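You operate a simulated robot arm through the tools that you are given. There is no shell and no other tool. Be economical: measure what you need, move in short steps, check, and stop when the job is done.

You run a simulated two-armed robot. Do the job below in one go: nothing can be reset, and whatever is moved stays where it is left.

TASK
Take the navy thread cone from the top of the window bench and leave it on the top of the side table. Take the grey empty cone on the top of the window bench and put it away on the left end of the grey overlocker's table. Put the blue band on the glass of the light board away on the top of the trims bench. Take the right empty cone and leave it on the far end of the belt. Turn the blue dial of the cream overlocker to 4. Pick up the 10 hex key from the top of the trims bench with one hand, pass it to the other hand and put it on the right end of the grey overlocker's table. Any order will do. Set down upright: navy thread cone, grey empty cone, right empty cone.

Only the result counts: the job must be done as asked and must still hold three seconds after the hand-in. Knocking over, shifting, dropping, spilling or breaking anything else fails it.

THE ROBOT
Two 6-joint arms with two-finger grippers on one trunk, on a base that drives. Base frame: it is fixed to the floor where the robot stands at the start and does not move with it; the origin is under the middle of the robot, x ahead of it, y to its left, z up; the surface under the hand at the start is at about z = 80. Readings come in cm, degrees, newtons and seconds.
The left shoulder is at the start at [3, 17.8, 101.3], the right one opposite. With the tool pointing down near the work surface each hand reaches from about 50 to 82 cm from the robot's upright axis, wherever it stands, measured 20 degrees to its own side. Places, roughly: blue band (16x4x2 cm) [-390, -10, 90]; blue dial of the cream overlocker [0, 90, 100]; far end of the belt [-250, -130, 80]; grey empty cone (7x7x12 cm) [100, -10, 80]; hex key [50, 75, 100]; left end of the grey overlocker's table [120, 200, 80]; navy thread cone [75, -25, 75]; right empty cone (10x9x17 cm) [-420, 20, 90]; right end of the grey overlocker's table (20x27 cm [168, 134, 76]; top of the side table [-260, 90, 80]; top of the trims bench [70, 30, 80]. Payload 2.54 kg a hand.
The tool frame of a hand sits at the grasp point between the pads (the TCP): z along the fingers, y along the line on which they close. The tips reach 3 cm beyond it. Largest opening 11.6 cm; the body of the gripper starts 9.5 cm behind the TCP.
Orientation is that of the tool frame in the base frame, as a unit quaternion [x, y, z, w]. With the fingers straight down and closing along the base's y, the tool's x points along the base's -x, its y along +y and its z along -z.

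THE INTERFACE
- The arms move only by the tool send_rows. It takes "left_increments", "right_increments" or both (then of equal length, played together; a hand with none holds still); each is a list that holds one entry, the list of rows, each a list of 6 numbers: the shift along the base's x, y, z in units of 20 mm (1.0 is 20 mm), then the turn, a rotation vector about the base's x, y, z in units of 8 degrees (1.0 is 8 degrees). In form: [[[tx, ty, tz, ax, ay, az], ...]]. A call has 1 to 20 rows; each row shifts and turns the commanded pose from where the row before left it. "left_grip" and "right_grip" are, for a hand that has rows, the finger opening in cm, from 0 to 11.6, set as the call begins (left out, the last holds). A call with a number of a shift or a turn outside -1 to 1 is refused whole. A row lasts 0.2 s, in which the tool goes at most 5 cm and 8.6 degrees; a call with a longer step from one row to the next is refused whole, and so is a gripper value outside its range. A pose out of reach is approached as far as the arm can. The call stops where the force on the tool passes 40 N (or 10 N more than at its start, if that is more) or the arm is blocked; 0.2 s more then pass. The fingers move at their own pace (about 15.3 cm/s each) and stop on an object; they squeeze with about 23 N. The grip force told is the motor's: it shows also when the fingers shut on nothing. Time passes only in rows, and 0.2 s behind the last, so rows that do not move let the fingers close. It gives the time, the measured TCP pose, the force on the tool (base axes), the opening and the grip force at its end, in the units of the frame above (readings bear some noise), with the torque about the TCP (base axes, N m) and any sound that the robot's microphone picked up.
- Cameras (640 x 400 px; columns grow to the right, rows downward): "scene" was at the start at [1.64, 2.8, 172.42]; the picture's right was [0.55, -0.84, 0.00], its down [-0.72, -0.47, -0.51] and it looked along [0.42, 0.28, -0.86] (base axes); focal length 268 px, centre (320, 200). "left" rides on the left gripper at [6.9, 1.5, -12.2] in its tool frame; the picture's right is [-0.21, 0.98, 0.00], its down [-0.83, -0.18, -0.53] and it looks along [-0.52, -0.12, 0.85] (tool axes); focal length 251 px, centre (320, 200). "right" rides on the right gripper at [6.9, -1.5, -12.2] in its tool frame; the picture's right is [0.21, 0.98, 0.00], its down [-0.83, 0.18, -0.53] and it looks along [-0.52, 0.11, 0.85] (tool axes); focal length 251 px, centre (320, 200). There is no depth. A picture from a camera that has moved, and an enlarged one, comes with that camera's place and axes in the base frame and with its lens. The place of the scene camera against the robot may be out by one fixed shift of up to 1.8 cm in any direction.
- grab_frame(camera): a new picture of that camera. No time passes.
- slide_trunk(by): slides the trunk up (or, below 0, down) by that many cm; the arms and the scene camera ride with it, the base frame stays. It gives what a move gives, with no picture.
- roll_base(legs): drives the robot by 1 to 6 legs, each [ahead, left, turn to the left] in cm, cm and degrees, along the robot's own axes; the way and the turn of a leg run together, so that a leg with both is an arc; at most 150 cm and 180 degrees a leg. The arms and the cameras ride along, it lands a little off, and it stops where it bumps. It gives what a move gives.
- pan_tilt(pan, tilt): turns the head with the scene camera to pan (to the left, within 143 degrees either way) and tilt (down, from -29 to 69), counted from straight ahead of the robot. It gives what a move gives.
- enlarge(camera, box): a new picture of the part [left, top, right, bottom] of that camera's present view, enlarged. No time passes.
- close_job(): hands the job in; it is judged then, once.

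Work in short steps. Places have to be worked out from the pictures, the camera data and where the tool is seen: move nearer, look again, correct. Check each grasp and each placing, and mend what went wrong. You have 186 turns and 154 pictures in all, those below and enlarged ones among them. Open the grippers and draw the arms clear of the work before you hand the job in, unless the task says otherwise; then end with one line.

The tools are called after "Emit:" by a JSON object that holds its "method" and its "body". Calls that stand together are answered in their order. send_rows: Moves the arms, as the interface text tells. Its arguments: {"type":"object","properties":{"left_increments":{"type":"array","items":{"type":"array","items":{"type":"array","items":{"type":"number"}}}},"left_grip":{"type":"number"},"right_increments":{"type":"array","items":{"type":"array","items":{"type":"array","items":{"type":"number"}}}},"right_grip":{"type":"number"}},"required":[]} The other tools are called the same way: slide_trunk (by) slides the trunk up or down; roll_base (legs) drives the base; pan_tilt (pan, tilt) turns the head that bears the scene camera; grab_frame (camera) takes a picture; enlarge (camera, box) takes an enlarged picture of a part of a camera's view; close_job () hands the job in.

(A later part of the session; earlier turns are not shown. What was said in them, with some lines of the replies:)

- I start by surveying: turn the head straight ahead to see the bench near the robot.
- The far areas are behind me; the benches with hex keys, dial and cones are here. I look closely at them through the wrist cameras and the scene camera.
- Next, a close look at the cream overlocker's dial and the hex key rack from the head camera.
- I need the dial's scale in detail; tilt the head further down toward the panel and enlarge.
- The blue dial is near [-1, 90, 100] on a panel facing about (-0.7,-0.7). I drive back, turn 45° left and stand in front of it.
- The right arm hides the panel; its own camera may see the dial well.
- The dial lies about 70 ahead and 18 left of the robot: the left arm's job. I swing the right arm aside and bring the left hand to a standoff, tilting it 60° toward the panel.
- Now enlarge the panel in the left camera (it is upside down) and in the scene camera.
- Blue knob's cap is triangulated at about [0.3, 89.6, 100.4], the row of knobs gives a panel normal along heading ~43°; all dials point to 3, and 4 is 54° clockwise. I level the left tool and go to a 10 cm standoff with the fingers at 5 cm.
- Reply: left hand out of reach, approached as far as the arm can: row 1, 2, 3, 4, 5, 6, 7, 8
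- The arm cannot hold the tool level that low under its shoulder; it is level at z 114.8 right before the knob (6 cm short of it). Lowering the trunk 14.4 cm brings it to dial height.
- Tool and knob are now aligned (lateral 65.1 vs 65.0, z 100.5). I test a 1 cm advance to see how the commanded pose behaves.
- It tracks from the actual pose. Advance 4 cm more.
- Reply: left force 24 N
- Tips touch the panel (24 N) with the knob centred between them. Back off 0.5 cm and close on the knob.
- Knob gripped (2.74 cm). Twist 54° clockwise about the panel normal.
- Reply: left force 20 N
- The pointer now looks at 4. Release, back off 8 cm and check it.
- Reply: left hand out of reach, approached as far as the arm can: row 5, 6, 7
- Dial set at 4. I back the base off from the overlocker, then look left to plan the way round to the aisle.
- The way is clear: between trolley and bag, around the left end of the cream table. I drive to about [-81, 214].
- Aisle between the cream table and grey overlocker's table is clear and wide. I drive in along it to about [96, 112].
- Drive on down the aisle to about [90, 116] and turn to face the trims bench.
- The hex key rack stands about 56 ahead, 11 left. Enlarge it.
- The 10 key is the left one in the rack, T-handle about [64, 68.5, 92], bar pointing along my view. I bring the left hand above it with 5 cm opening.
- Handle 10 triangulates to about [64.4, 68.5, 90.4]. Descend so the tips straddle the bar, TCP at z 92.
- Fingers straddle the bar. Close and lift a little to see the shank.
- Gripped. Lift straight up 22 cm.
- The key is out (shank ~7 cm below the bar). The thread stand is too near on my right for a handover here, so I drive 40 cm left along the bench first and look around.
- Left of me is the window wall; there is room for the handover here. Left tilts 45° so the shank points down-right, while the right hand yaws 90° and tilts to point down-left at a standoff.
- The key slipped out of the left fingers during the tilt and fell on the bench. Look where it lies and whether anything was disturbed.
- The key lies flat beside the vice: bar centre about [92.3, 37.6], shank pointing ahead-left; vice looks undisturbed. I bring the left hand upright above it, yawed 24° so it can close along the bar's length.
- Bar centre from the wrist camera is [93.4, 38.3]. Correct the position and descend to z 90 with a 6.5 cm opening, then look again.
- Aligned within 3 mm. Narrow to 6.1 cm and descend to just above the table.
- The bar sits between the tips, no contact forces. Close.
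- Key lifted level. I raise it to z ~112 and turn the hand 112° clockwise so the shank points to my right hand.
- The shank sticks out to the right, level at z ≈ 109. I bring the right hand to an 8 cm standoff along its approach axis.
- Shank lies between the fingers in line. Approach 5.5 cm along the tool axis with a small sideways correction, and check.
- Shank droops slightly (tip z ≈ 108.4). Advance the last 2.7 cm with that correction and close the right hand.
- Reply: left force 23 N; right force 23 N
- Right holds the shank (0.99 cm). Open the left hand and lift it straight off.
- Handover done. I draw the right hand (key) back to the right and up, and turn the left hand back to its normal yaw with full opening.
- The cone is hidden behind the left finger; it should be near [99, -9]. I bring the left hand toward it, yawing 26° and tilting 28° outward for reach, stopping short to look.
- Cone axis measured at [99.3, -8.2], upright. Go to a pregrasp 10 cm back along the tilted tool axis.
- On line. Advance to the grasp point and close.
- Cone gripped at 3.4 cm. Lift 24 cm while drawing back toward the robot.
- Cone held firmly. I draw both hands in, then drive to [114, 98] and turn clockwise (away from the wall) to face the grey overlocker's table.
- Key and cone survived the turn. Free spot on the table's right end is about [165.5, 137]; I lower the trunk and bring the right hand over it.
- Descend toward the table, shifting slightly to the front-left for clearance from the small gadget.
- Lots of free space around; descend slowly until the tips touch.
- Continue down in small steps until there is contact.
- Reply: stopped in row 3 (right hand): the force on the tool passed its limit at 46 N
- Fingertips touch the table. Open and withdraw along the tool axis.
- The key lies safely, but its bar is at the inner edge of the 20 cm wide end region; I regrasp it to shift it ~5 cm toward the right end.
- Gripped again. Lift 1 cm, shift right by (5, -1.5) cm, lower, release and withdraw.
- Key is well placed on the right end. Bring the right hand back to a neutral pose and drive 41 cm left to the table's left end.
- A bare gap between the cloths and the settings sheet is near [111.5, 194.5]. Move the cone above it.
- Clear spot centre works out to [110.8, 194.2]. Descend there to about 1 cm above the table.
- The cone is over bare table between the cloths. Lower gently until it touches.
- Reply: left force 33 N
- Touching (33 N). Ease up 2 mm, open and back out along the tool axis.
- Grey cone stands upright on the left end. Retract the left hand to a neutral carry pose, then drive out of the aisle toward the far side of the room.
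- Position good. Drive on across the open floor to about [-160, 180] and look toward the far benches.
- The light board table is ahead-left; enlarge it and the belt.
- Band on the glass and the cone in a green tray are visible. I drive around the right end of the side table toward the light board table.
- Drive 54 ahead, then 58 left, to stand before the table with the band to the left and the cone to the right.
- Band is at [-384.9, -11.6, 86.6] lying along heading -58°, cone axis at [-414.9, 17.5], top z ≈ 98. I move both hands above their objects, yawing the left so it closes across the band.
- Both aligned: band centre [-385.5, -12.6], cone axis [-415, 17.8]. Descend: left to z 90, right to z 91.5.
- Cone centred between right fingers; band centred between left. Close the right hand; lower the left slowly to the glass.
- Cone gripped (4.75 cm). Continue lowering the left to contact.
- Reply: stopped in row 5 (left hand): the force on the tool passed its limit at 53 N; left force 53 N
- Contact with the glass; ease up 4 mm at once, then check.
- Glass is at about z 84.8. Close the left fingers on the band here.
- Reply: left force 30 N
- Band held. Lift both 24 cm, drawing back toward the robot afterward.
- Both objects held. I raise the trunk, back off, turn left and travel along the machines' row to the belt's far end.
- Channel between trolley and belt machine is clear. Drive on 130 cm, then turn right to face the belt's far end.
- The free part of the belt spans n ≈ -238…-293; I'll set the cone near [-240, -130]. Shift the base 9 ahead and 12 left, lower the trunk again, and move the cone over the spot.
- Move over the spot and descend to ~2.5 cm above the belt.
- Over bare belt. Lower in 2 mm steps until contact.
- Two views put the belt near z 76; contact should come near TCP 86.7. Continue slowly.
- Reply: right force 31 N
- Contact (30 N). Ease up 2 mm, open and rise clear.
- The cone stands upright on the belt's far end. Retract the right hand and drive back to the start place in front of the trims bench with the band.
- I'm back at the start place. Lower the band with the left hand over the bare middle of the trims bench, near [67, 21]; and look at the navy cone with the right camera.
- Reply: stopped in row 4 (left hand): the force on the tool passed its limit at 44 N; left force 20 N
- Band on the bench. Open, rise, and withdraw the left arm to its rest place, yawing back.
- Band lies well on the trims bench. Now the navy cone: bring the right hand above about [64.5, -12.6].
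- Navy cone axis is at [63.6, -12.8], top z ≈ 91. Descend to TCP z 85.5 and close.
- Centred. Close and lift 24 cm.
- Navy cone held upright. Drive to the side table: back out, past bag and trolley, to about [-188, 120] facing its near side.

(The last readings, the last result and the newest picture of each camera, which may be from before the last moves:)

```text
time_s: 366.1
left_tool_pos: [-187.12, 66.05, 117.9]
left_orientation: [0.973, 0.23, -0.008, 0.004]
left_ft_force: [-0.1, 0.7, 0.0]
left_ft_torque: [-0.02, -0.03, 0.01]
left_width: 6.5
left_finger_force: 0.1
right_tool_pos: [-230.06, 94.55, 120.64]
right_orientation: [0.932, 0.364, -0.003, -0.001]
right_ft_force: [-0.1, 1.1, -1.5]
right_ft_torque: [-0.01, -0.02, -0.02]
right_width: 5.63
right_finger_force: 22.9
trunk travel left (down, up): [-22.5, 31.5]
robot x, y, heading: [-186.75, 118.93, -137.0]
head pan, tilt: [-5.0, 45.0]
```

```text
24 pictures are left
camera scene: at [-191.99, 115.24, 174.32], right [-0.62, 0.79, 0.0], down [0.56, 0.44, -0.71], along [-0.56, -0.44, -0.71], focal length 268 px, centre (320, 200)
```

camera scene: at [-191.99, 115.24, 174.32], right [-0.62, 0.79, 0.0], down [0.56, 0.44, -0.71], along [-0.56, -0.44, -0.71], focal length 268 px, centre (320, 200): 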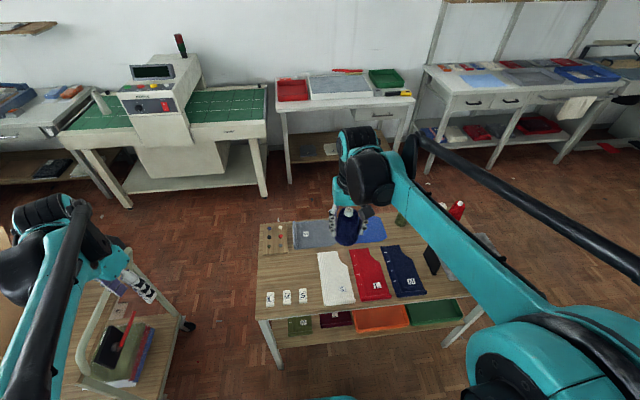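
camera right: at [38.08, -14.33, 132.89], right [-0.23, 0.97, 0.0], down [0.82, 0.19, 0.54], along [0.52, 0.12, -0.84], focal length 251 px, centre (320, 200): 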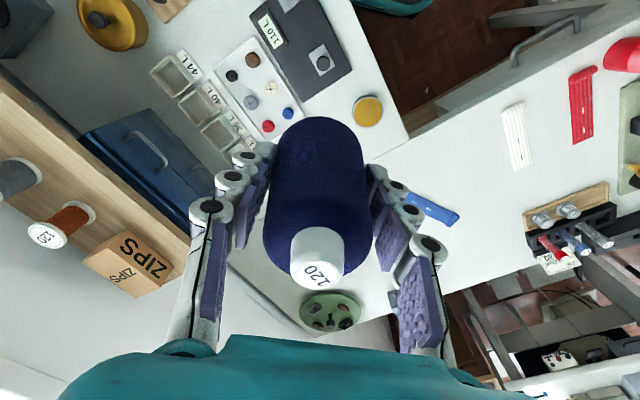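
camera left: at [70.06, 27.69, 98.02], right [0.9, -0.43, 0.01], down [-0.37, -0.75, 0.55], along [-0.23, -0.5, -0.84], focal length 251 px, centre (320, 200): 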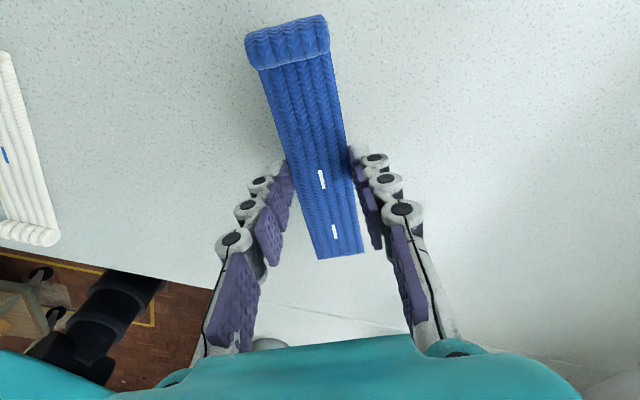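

The belt cone still stands upright. On the side table there's a bare area between the letter labels and the grey cloth; enlarge it.

Emit:
{"method": "roll_base", "body": {"legs": [[0, 10, 0]]}}

Emit:
{"method": "enlarge", "body": {"camera": "scene", "box": [250, 190, 410, 340]}}

Emit:
{"method": "grab_frame", "body": {"camera": "right"}}

```text
time_s: 367.3
left_tool_pos: [-180.22, 58.65, 117.95]
left_orientation: [0.974, 0.228, -0.008, 0.005]
left_ft_force: [-0.4, 0.4, -0.7]
left_ft_torque: [0.04, 0.07, 0.0]
left_width: 6.52
left_finger_force: 0.1
right_tool_pos: [-223.12, 87.26, 120.58]
right_orientation: [0.931, 0.364, -0.003, 0.0]
right_ft_force: [0.2, 0.5, -1.8]
right_ft_torque: [0.02, 0.06, 0.01]
right_width: 5.62
right_finger_force: 23.1
trunk travel left (down, up): [-22.5, 31.5]
robot x, y, heading: [-179.94, 111.71, -137.2]
head pan, tilt: [-5.0, 45.0]
```

```text
2.67 times, centred on (330, 265) of scene
camera zoom: at [-185.05, 107.82, 174.32], right [-0.62, 0.79, 0.0], down [0.56, 0.44, -0.71], along [-0.56, -0.43, -0.71], focal length 714 px, centre (293, 27)
```

zoom: 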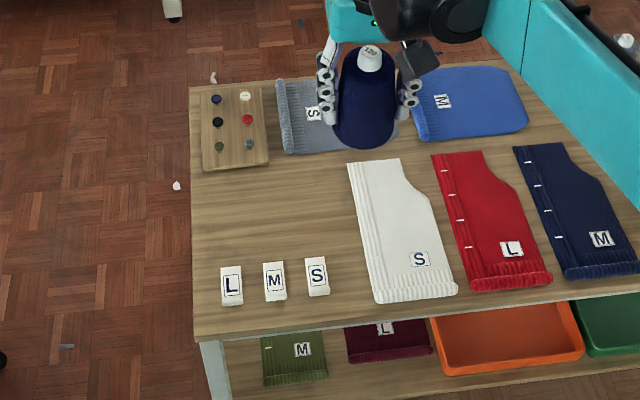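

```text
22 pictures are left
camera right: at [-218.98, 93.21, 132.84], right [0.82, -0.57, 0.0], down [-0.48, -0.69, 0.54], along [-0.31, -0.44, -0.84], focal length 251 px, centre (320, 200)
```

right: 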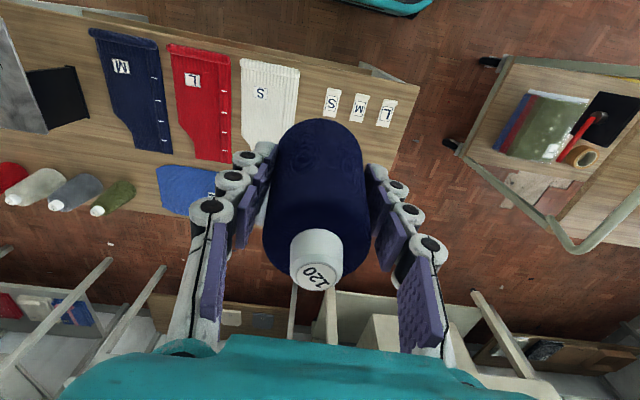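

Free spot centre is about [-228.5, 70.3] on the table (z ≈ 76). Move there and descend to ~3 cm above.

Emit:
{"method": "send_rows", "body": {"right_increments": [[[-0.27, -0.85, -0.95, 0, 0, 0], [-0.27, -0.85, -0.95, 0, 0, 0], [-0.27, -0.85, -0.95, 0, 0, 0], [-0.27, -0.85, -0.95, 0, 0, 0], [-0.27, -0.85, -0.95, 0, 0, 0], [-0.27, -0.85, -0.95, 0, 0, 0], [-0.27, -0.85, -0.95, 0, 0, 0], [-0.27, -0.85, -0.95, 0, 0, 0], [-0.27, -0.85, -0.95, 0, 0, 0], [-0.27, -0.85, -0.95, 0, 0, 0], [0, 0, -0.95, 0, 0, 0], [0, 0, -0.95, 0, 0, 0], [0, 0, -0.95, 0, 0, 0], [0, 0, -0.95, 0, 0, 0], [0, 0, -0.95, 0, 0, 0], [0, 0, -0.95, 0, 0, 0], [0, 0, -0.95, 0, 0, 0], [0, 0, -0.95, 0, 0, 0]]]}}

Emit:
{"method": "grab_frame", "body": {"camera": "right"}}

Emit:
{"method": "enlarge", "body": {"camera": "scene", "box": [250, 190, 410, 340]}}

```text
time_s: 371.1
left_tool_pos: [-180.26, 58.66, 117.87]
left_orientation: [0.973, 0.229, -0.008, 0.003]
left_ft_force: [0.1, 0.6, -0.4]
left_ft_torque: [-0.02, -0.04, 0.0]
left_width: 6.51
left_finger_force: 0.0
right_tool_pos: [-228.6, 70.41, 86.47]
right_orientation: [0.931, 0.364, -0.002, 0.001]
right_ft_force: [0.2, 0.6, -2.0]
right_ft_torque: [0.02, 0.01, 0.0]
right_width: 5.66
right_finger_force: 23.2
trunk travel left (down, up): [-22.5, 31.5]
robot x, y, heading: [-179.58, 111.71, -136.8]
head pan, tilt: [-5.0, 45.0]
```

```text
21 pictures are left
camera right: at [-224.44, 76.43, 98.62], right [0.82, -0.57, 0.0], down [-0.48, -0.69, 0.54], along [-0.31, -0.44, -0.84], focal length 251 px, centre (320, 200)
```

right: 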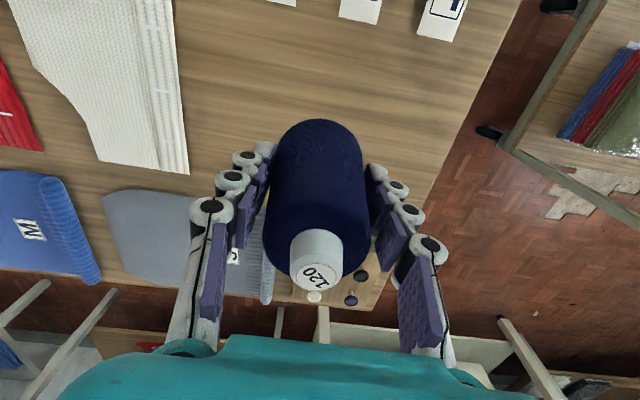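

```text
2.67 times, centred on (330, 265) of scene
camera zoom: at [-185.18, 107.87, 174.32], right [-0.62, 0.79, 0.0], down [0.56, 0.44, -0.71], along [-0.56, -0.44, -0.71], focal length 714 px, centre (293, 27)
```

zoom: 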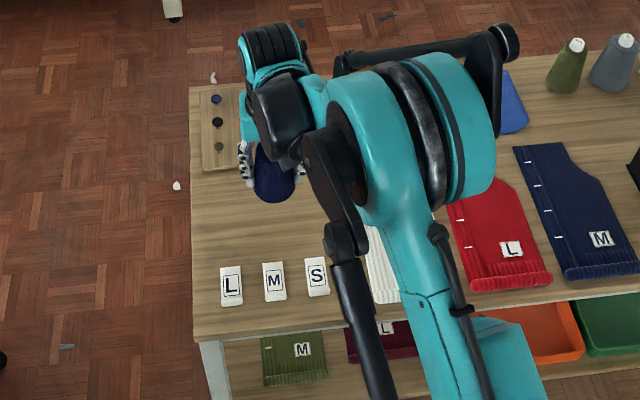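

Clear footprint. Lower until contact.

Emit:
{"method": "send_rows", "body": {"right_increments": [[[0, 0, -0.3, 0, 0, 0], [0, 0, -0.3, 0, 0, 0], [0, 0, -0.3, 0, 0, 0], [0, 0, -0.3, 0, 0, 0], [0, 0, -0.1, 0, 0, 0], [0, 0, -0.1, 0, 0, 0], [0, 0, -0.1, 0, 0, 0], [0, 0, -0.1, 0, 0, 0], [0, 0, -0.1, 0, 0, 0], [0, 0, -0.1, 0, 0, 0]]]}}

```text
time_s: 373.3
left_tool_pos: [-180.26, 58.69, 117.95]
left_orientation: [0.973, 0.229, -0.009, 0.003]
left_ft_force: [-0.3, 0.0, -0.4]
left_ft_torque: [-0.01, 0.01, 0.0]
left_width: 6.51
left_finger_force: 0.1
right_tool_pos: [-228.56, 70.28, 82.77]
right_orientation: [0.931, 0.364, -0.003, 0.0]
right_ft_force: [0.2, -0.2, -1.0]
right_ft_torque: [-0.01, 0.01, -0.03]
right_width: 5.67
right_finger_force: 23.3
trunk travel left (down, up): [-22.5, 31.5]
robot x, y, heading: [-180.11, 111.71, -136.9]
head pan, tilt: [-5.0, 45.0]
```

Emit:
{"method": "send_rows", "body": {"right_increments": [[[0, 0, -0.1, 0, 0, 0], [0, 0, -0.1, 0, 0, 0], [0, 0, -0.1, 0, 0, 0], [0, 0, -0.1, 0, 0, 0], [0, 0, -0.1, 0, 0, 0], [0, 0, -0.1, 0, 0, 0], [0, 0, -0.1, 0, 0, 0], [0, 0, -0.1, 0, 0, 0]]]}}

```text
time_s: 375.1
left_tool_pos: [-180.29, 58.78, 117.91]
left_orientation: [0.974, 0.228, -0.009, 0.004]
left_ft_force: [0.3, 0.4, 0.1]
left_ft_torque: [0.0, 0.0, 0.02]
left_width: 6.51
left_finger_force: 0.0
right_tool_pos: [-228.5, 70.22, 81.27]
right_orientation: [0.931, 0.364, -0.003, 0.0]
right_ft_force: [0.2, -0.5, -0.4]
right_ft_torque: [0.03, -0.01, -0.01]
right_width: 5.64
right_finger_force: 22.8
trunk travel left (down, up): [-22.5, 31.5]
robot x, y, heading: [-179.85, 111.6, -137.0]
head pan, tilt: [-5.0, 45.0]
```

Emit:
{"method": "send_rows", "body": {"right_increments": [[[0, 0, -0.1, 0, 0, 0], [0, 0, -0.1, 0, 0, 0], [0, 0, -0.1, 0, 0, 0], [0, 0, -0.1, 0, 0, 0], [0, 0, -0.1, 0, 0, 0], [0, 0, -0.1, 0, 0, 0], [0, 0, -0.1, 0, 0, 0], [0, 0, -0.1, 0, 0, 0], [0, 0, -0.1, 0, 0, 0], [0, 0, -0.1, 0, 0, 0]]]}}

Emit:
{"method": "grab_frame", "body": {"camera": "right"}}

```text
time_s: 377.3
left_tool_pos: [-180.07, 58.96, 117.96]
left_orientation: [0.974, 0.228, -0.009, 0.004]
left_ft_force: [-0.3, 0.1, -0.4]
left_ft_torque: [0.01, -0.02, -0.01]
left_width: 6.51
left_finger_force: 0.1
right_tool_pos: [-228.46, 70.52, 79.45]
right_orientation: [0.932, 0.364, -0.004, 0.001]
right_ft_force: [0.3, -0.4, 27.5]
right_ft_torque: [-0.11, 0.07, 0.0]
right_width: 5.91
right_finger_force: 23.1
trunk travel left (down, up): [-22.5, 31.5]
robot x, y, heading: [-179.71, 111.75, -137.1]
head pan, tilt: [-5.0, 45.0]
```

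```text
19 pictures are left
camera right: at [-224.31, 76.41, 91.56], right [0.82, -0.57, 0.0], down [-0.48, -0.69, 0.54], along [-0.31, -0.44, -0.84], focal length 251 px, centre (320, 200)
```

right: 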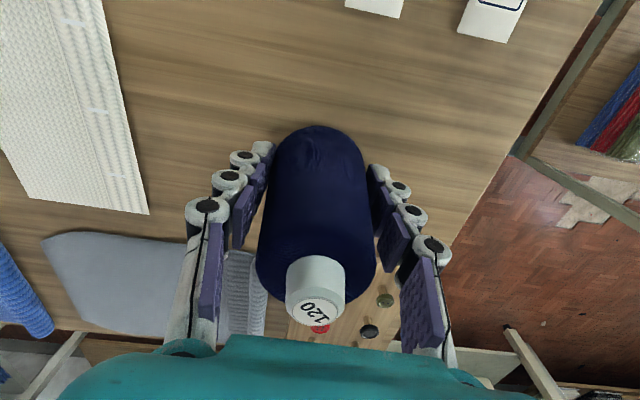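

Contact (27 N), cone flat on the table. Ease up slightly, open and lift away.

Emit:
{"method": "send_rows", "body": {"right_increments": [[[0, 0, 0.1, 0, 0, 0], [0, 0, 0, 0, 0, 0]]]}}

Emit:
{"method": "send_rows", "body": {"right_increments": [[[0, 0, 0, 0, 0, 0], [0, 0, 0, 0, 0, 0], [0, 0, 0, 0, 0, 0], [0, 0, 0.5, 0, 0, 0], [0, 0, 1, 0, 0, 0], [0, 0, 1, 0, 0, 0], [0, 0, 1, 0, 0, 0], [0, 0, 1, 0, 0, 0], [0, 0, 1, 0, 0, 0], [0, 0, 1, 0, 0, 0], [0, 0, 1, 0, 0, 0], [0, 0, 1, 0, 0, 0], [0, 0, 1, 0, 0, 0], [0, 0.8, 1, 0, 0, 0], [0, 0.8, 1, 0, 0, 0], [0, 0.8, 1, 0, 0, 0], [0, 0.8, 1, 0, 0, 0], [0, 0.8, 1, 0, 0, 0], [0, 0.8, 1, 0, 0, 0]]], "right_grip": 10.5}}

Emit:
{"method": "grab_frame", "body": {"camera": "right"}}

Emit:
{"method": "roll_base", "body": {"legs": [[-15, 0, 0]]}}

Emit:
{"method": "grab_frame", "body": {"camera": "scene"}}

```text
time_s: 377.9
left_tool_pos: [-180.25, 58.78, 117.86]
left_orientation: [0.974, 0.228, -0.008, 0.004]
left_ft_force: [-0.6, -0.5, 0.1]
left_ft_torque: [-0.02, 0.04, 0.02]
left_width: 6.52
left_finger_force: 0.1
right_tool_pos: [-228.58, 70.36, 79.51]
right_orientation: [0.932, 0.364, -0.004, 0.0]
right_ft_force: [0.2, 0.4, -1.9]
right_ft_torque: [0.0, -0.03, 0.01]
right_width: 5.89
right_finger_force: 23.0
trunk travel left (down, up): [-22.5, 31.5]
robot x, y, heading: [-180.1, 111.81, -136.8]
head pan, tilt: [-5.0, 45.0]
```

```text
time_s: 381.9
left_tool_pos: [-180.28, 58.81, 118.05]
left_orientation: [0.973, 0.229, -0.009, 0.005]
left_ft_force: [0.3, 0.0, -0.3]
left_ft_torque: [-0.04, 0.03, -0.04]
left_width: 6.49
left_finger_force: 0.0
right_tool_pos: [-228.76, 79.82, 110.59]
right_orientation: [0.931, 0.364, -0.003, 0.0]
right_ft_force: [0.5, 0.4, 0.8]
right_ft_torque: [-0.05, -0.01, 0.0]
right_width: 10.47
right_finger_force: 0.1
trunk travel left (down, up): [-22.5, 31.5]
robot x, y, heading: [-180.02, 111.93, -137.0]
head pan, tilt: [-5.0, 45.0]
```

```text
18 pictures are left
camera right: at [-224.6, 85.82, 122.77], right [0.82, -0.57, 0.0], down [-0.48, -0.69, 0.54], along [-0.31, -0.44, -0.84], focal length 251 px, centre (320, 200)
```

right: 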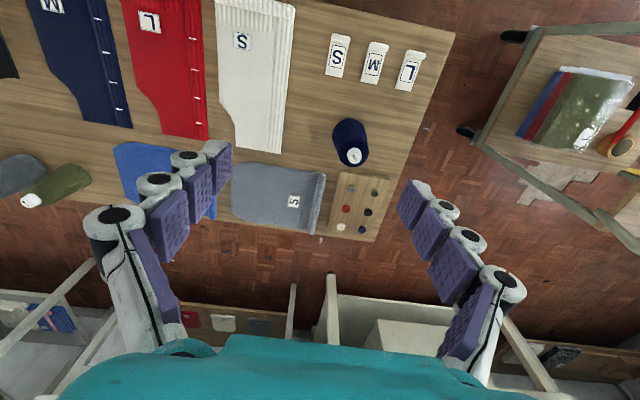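

```text
time_s: 383.2
left_tool_pos: [-169.25, 69.03, 117.99]
left_orientation: [0.973, 0.229, -0.008, 0.003]
left_ft_force: [0.5, 0.2, -0.5]
left_ft_torque: [-0.05, 0.01, -0.03]
left_width: 6.46
left_finger_force: 0.1
right_tool_pos: [-217.69, 90.05, 110.61]
right_orientation: [0.931, 0.365, -0.003, 0.0]
right_ft_force: [-0.3, 0.7, 0.8]
right_ft_torque: [-0.01, 0.05, -0.03]
right_width: 10.5
right_finger_force: 0.0
trunk travel left (down, up): [-22.5, 31.5]
robot x, y, heading: [-168.7, 121.86, -136.8]
head pan, tilt: [-5.0, 45.0]
```

```text
17 pictures are left
camera scene: at [-174.06, 118.26, 174.32], right [-0.62, 0.79, 0.0], down [0.56, 0.44, -0.71], along [-0.56, -0.44, -0.71], focal length 268 px, centre (320, 200)
```

scene: 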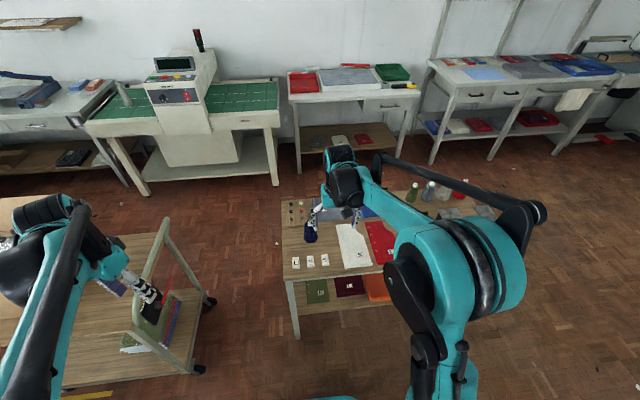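

The navy cone stands upright on the side table, everything else is placed, and both grippers are open and clear. I hand the job in.

Emit:
{"method": "close_job", "body": {}}

```text
The job is handed in.
```

I finished all six parts and handed the job in; no result has come back. The two cones on the tables, the cone on the belt, the hex key and the blue band were each checked in a picture after I let go. The blue dial points at 4, judged from pictures to within a few degrees. The 10 hex key slipped onto the trims bench once, landing close to the vice (which looked unmoved), and I picked it up again before passing it over.
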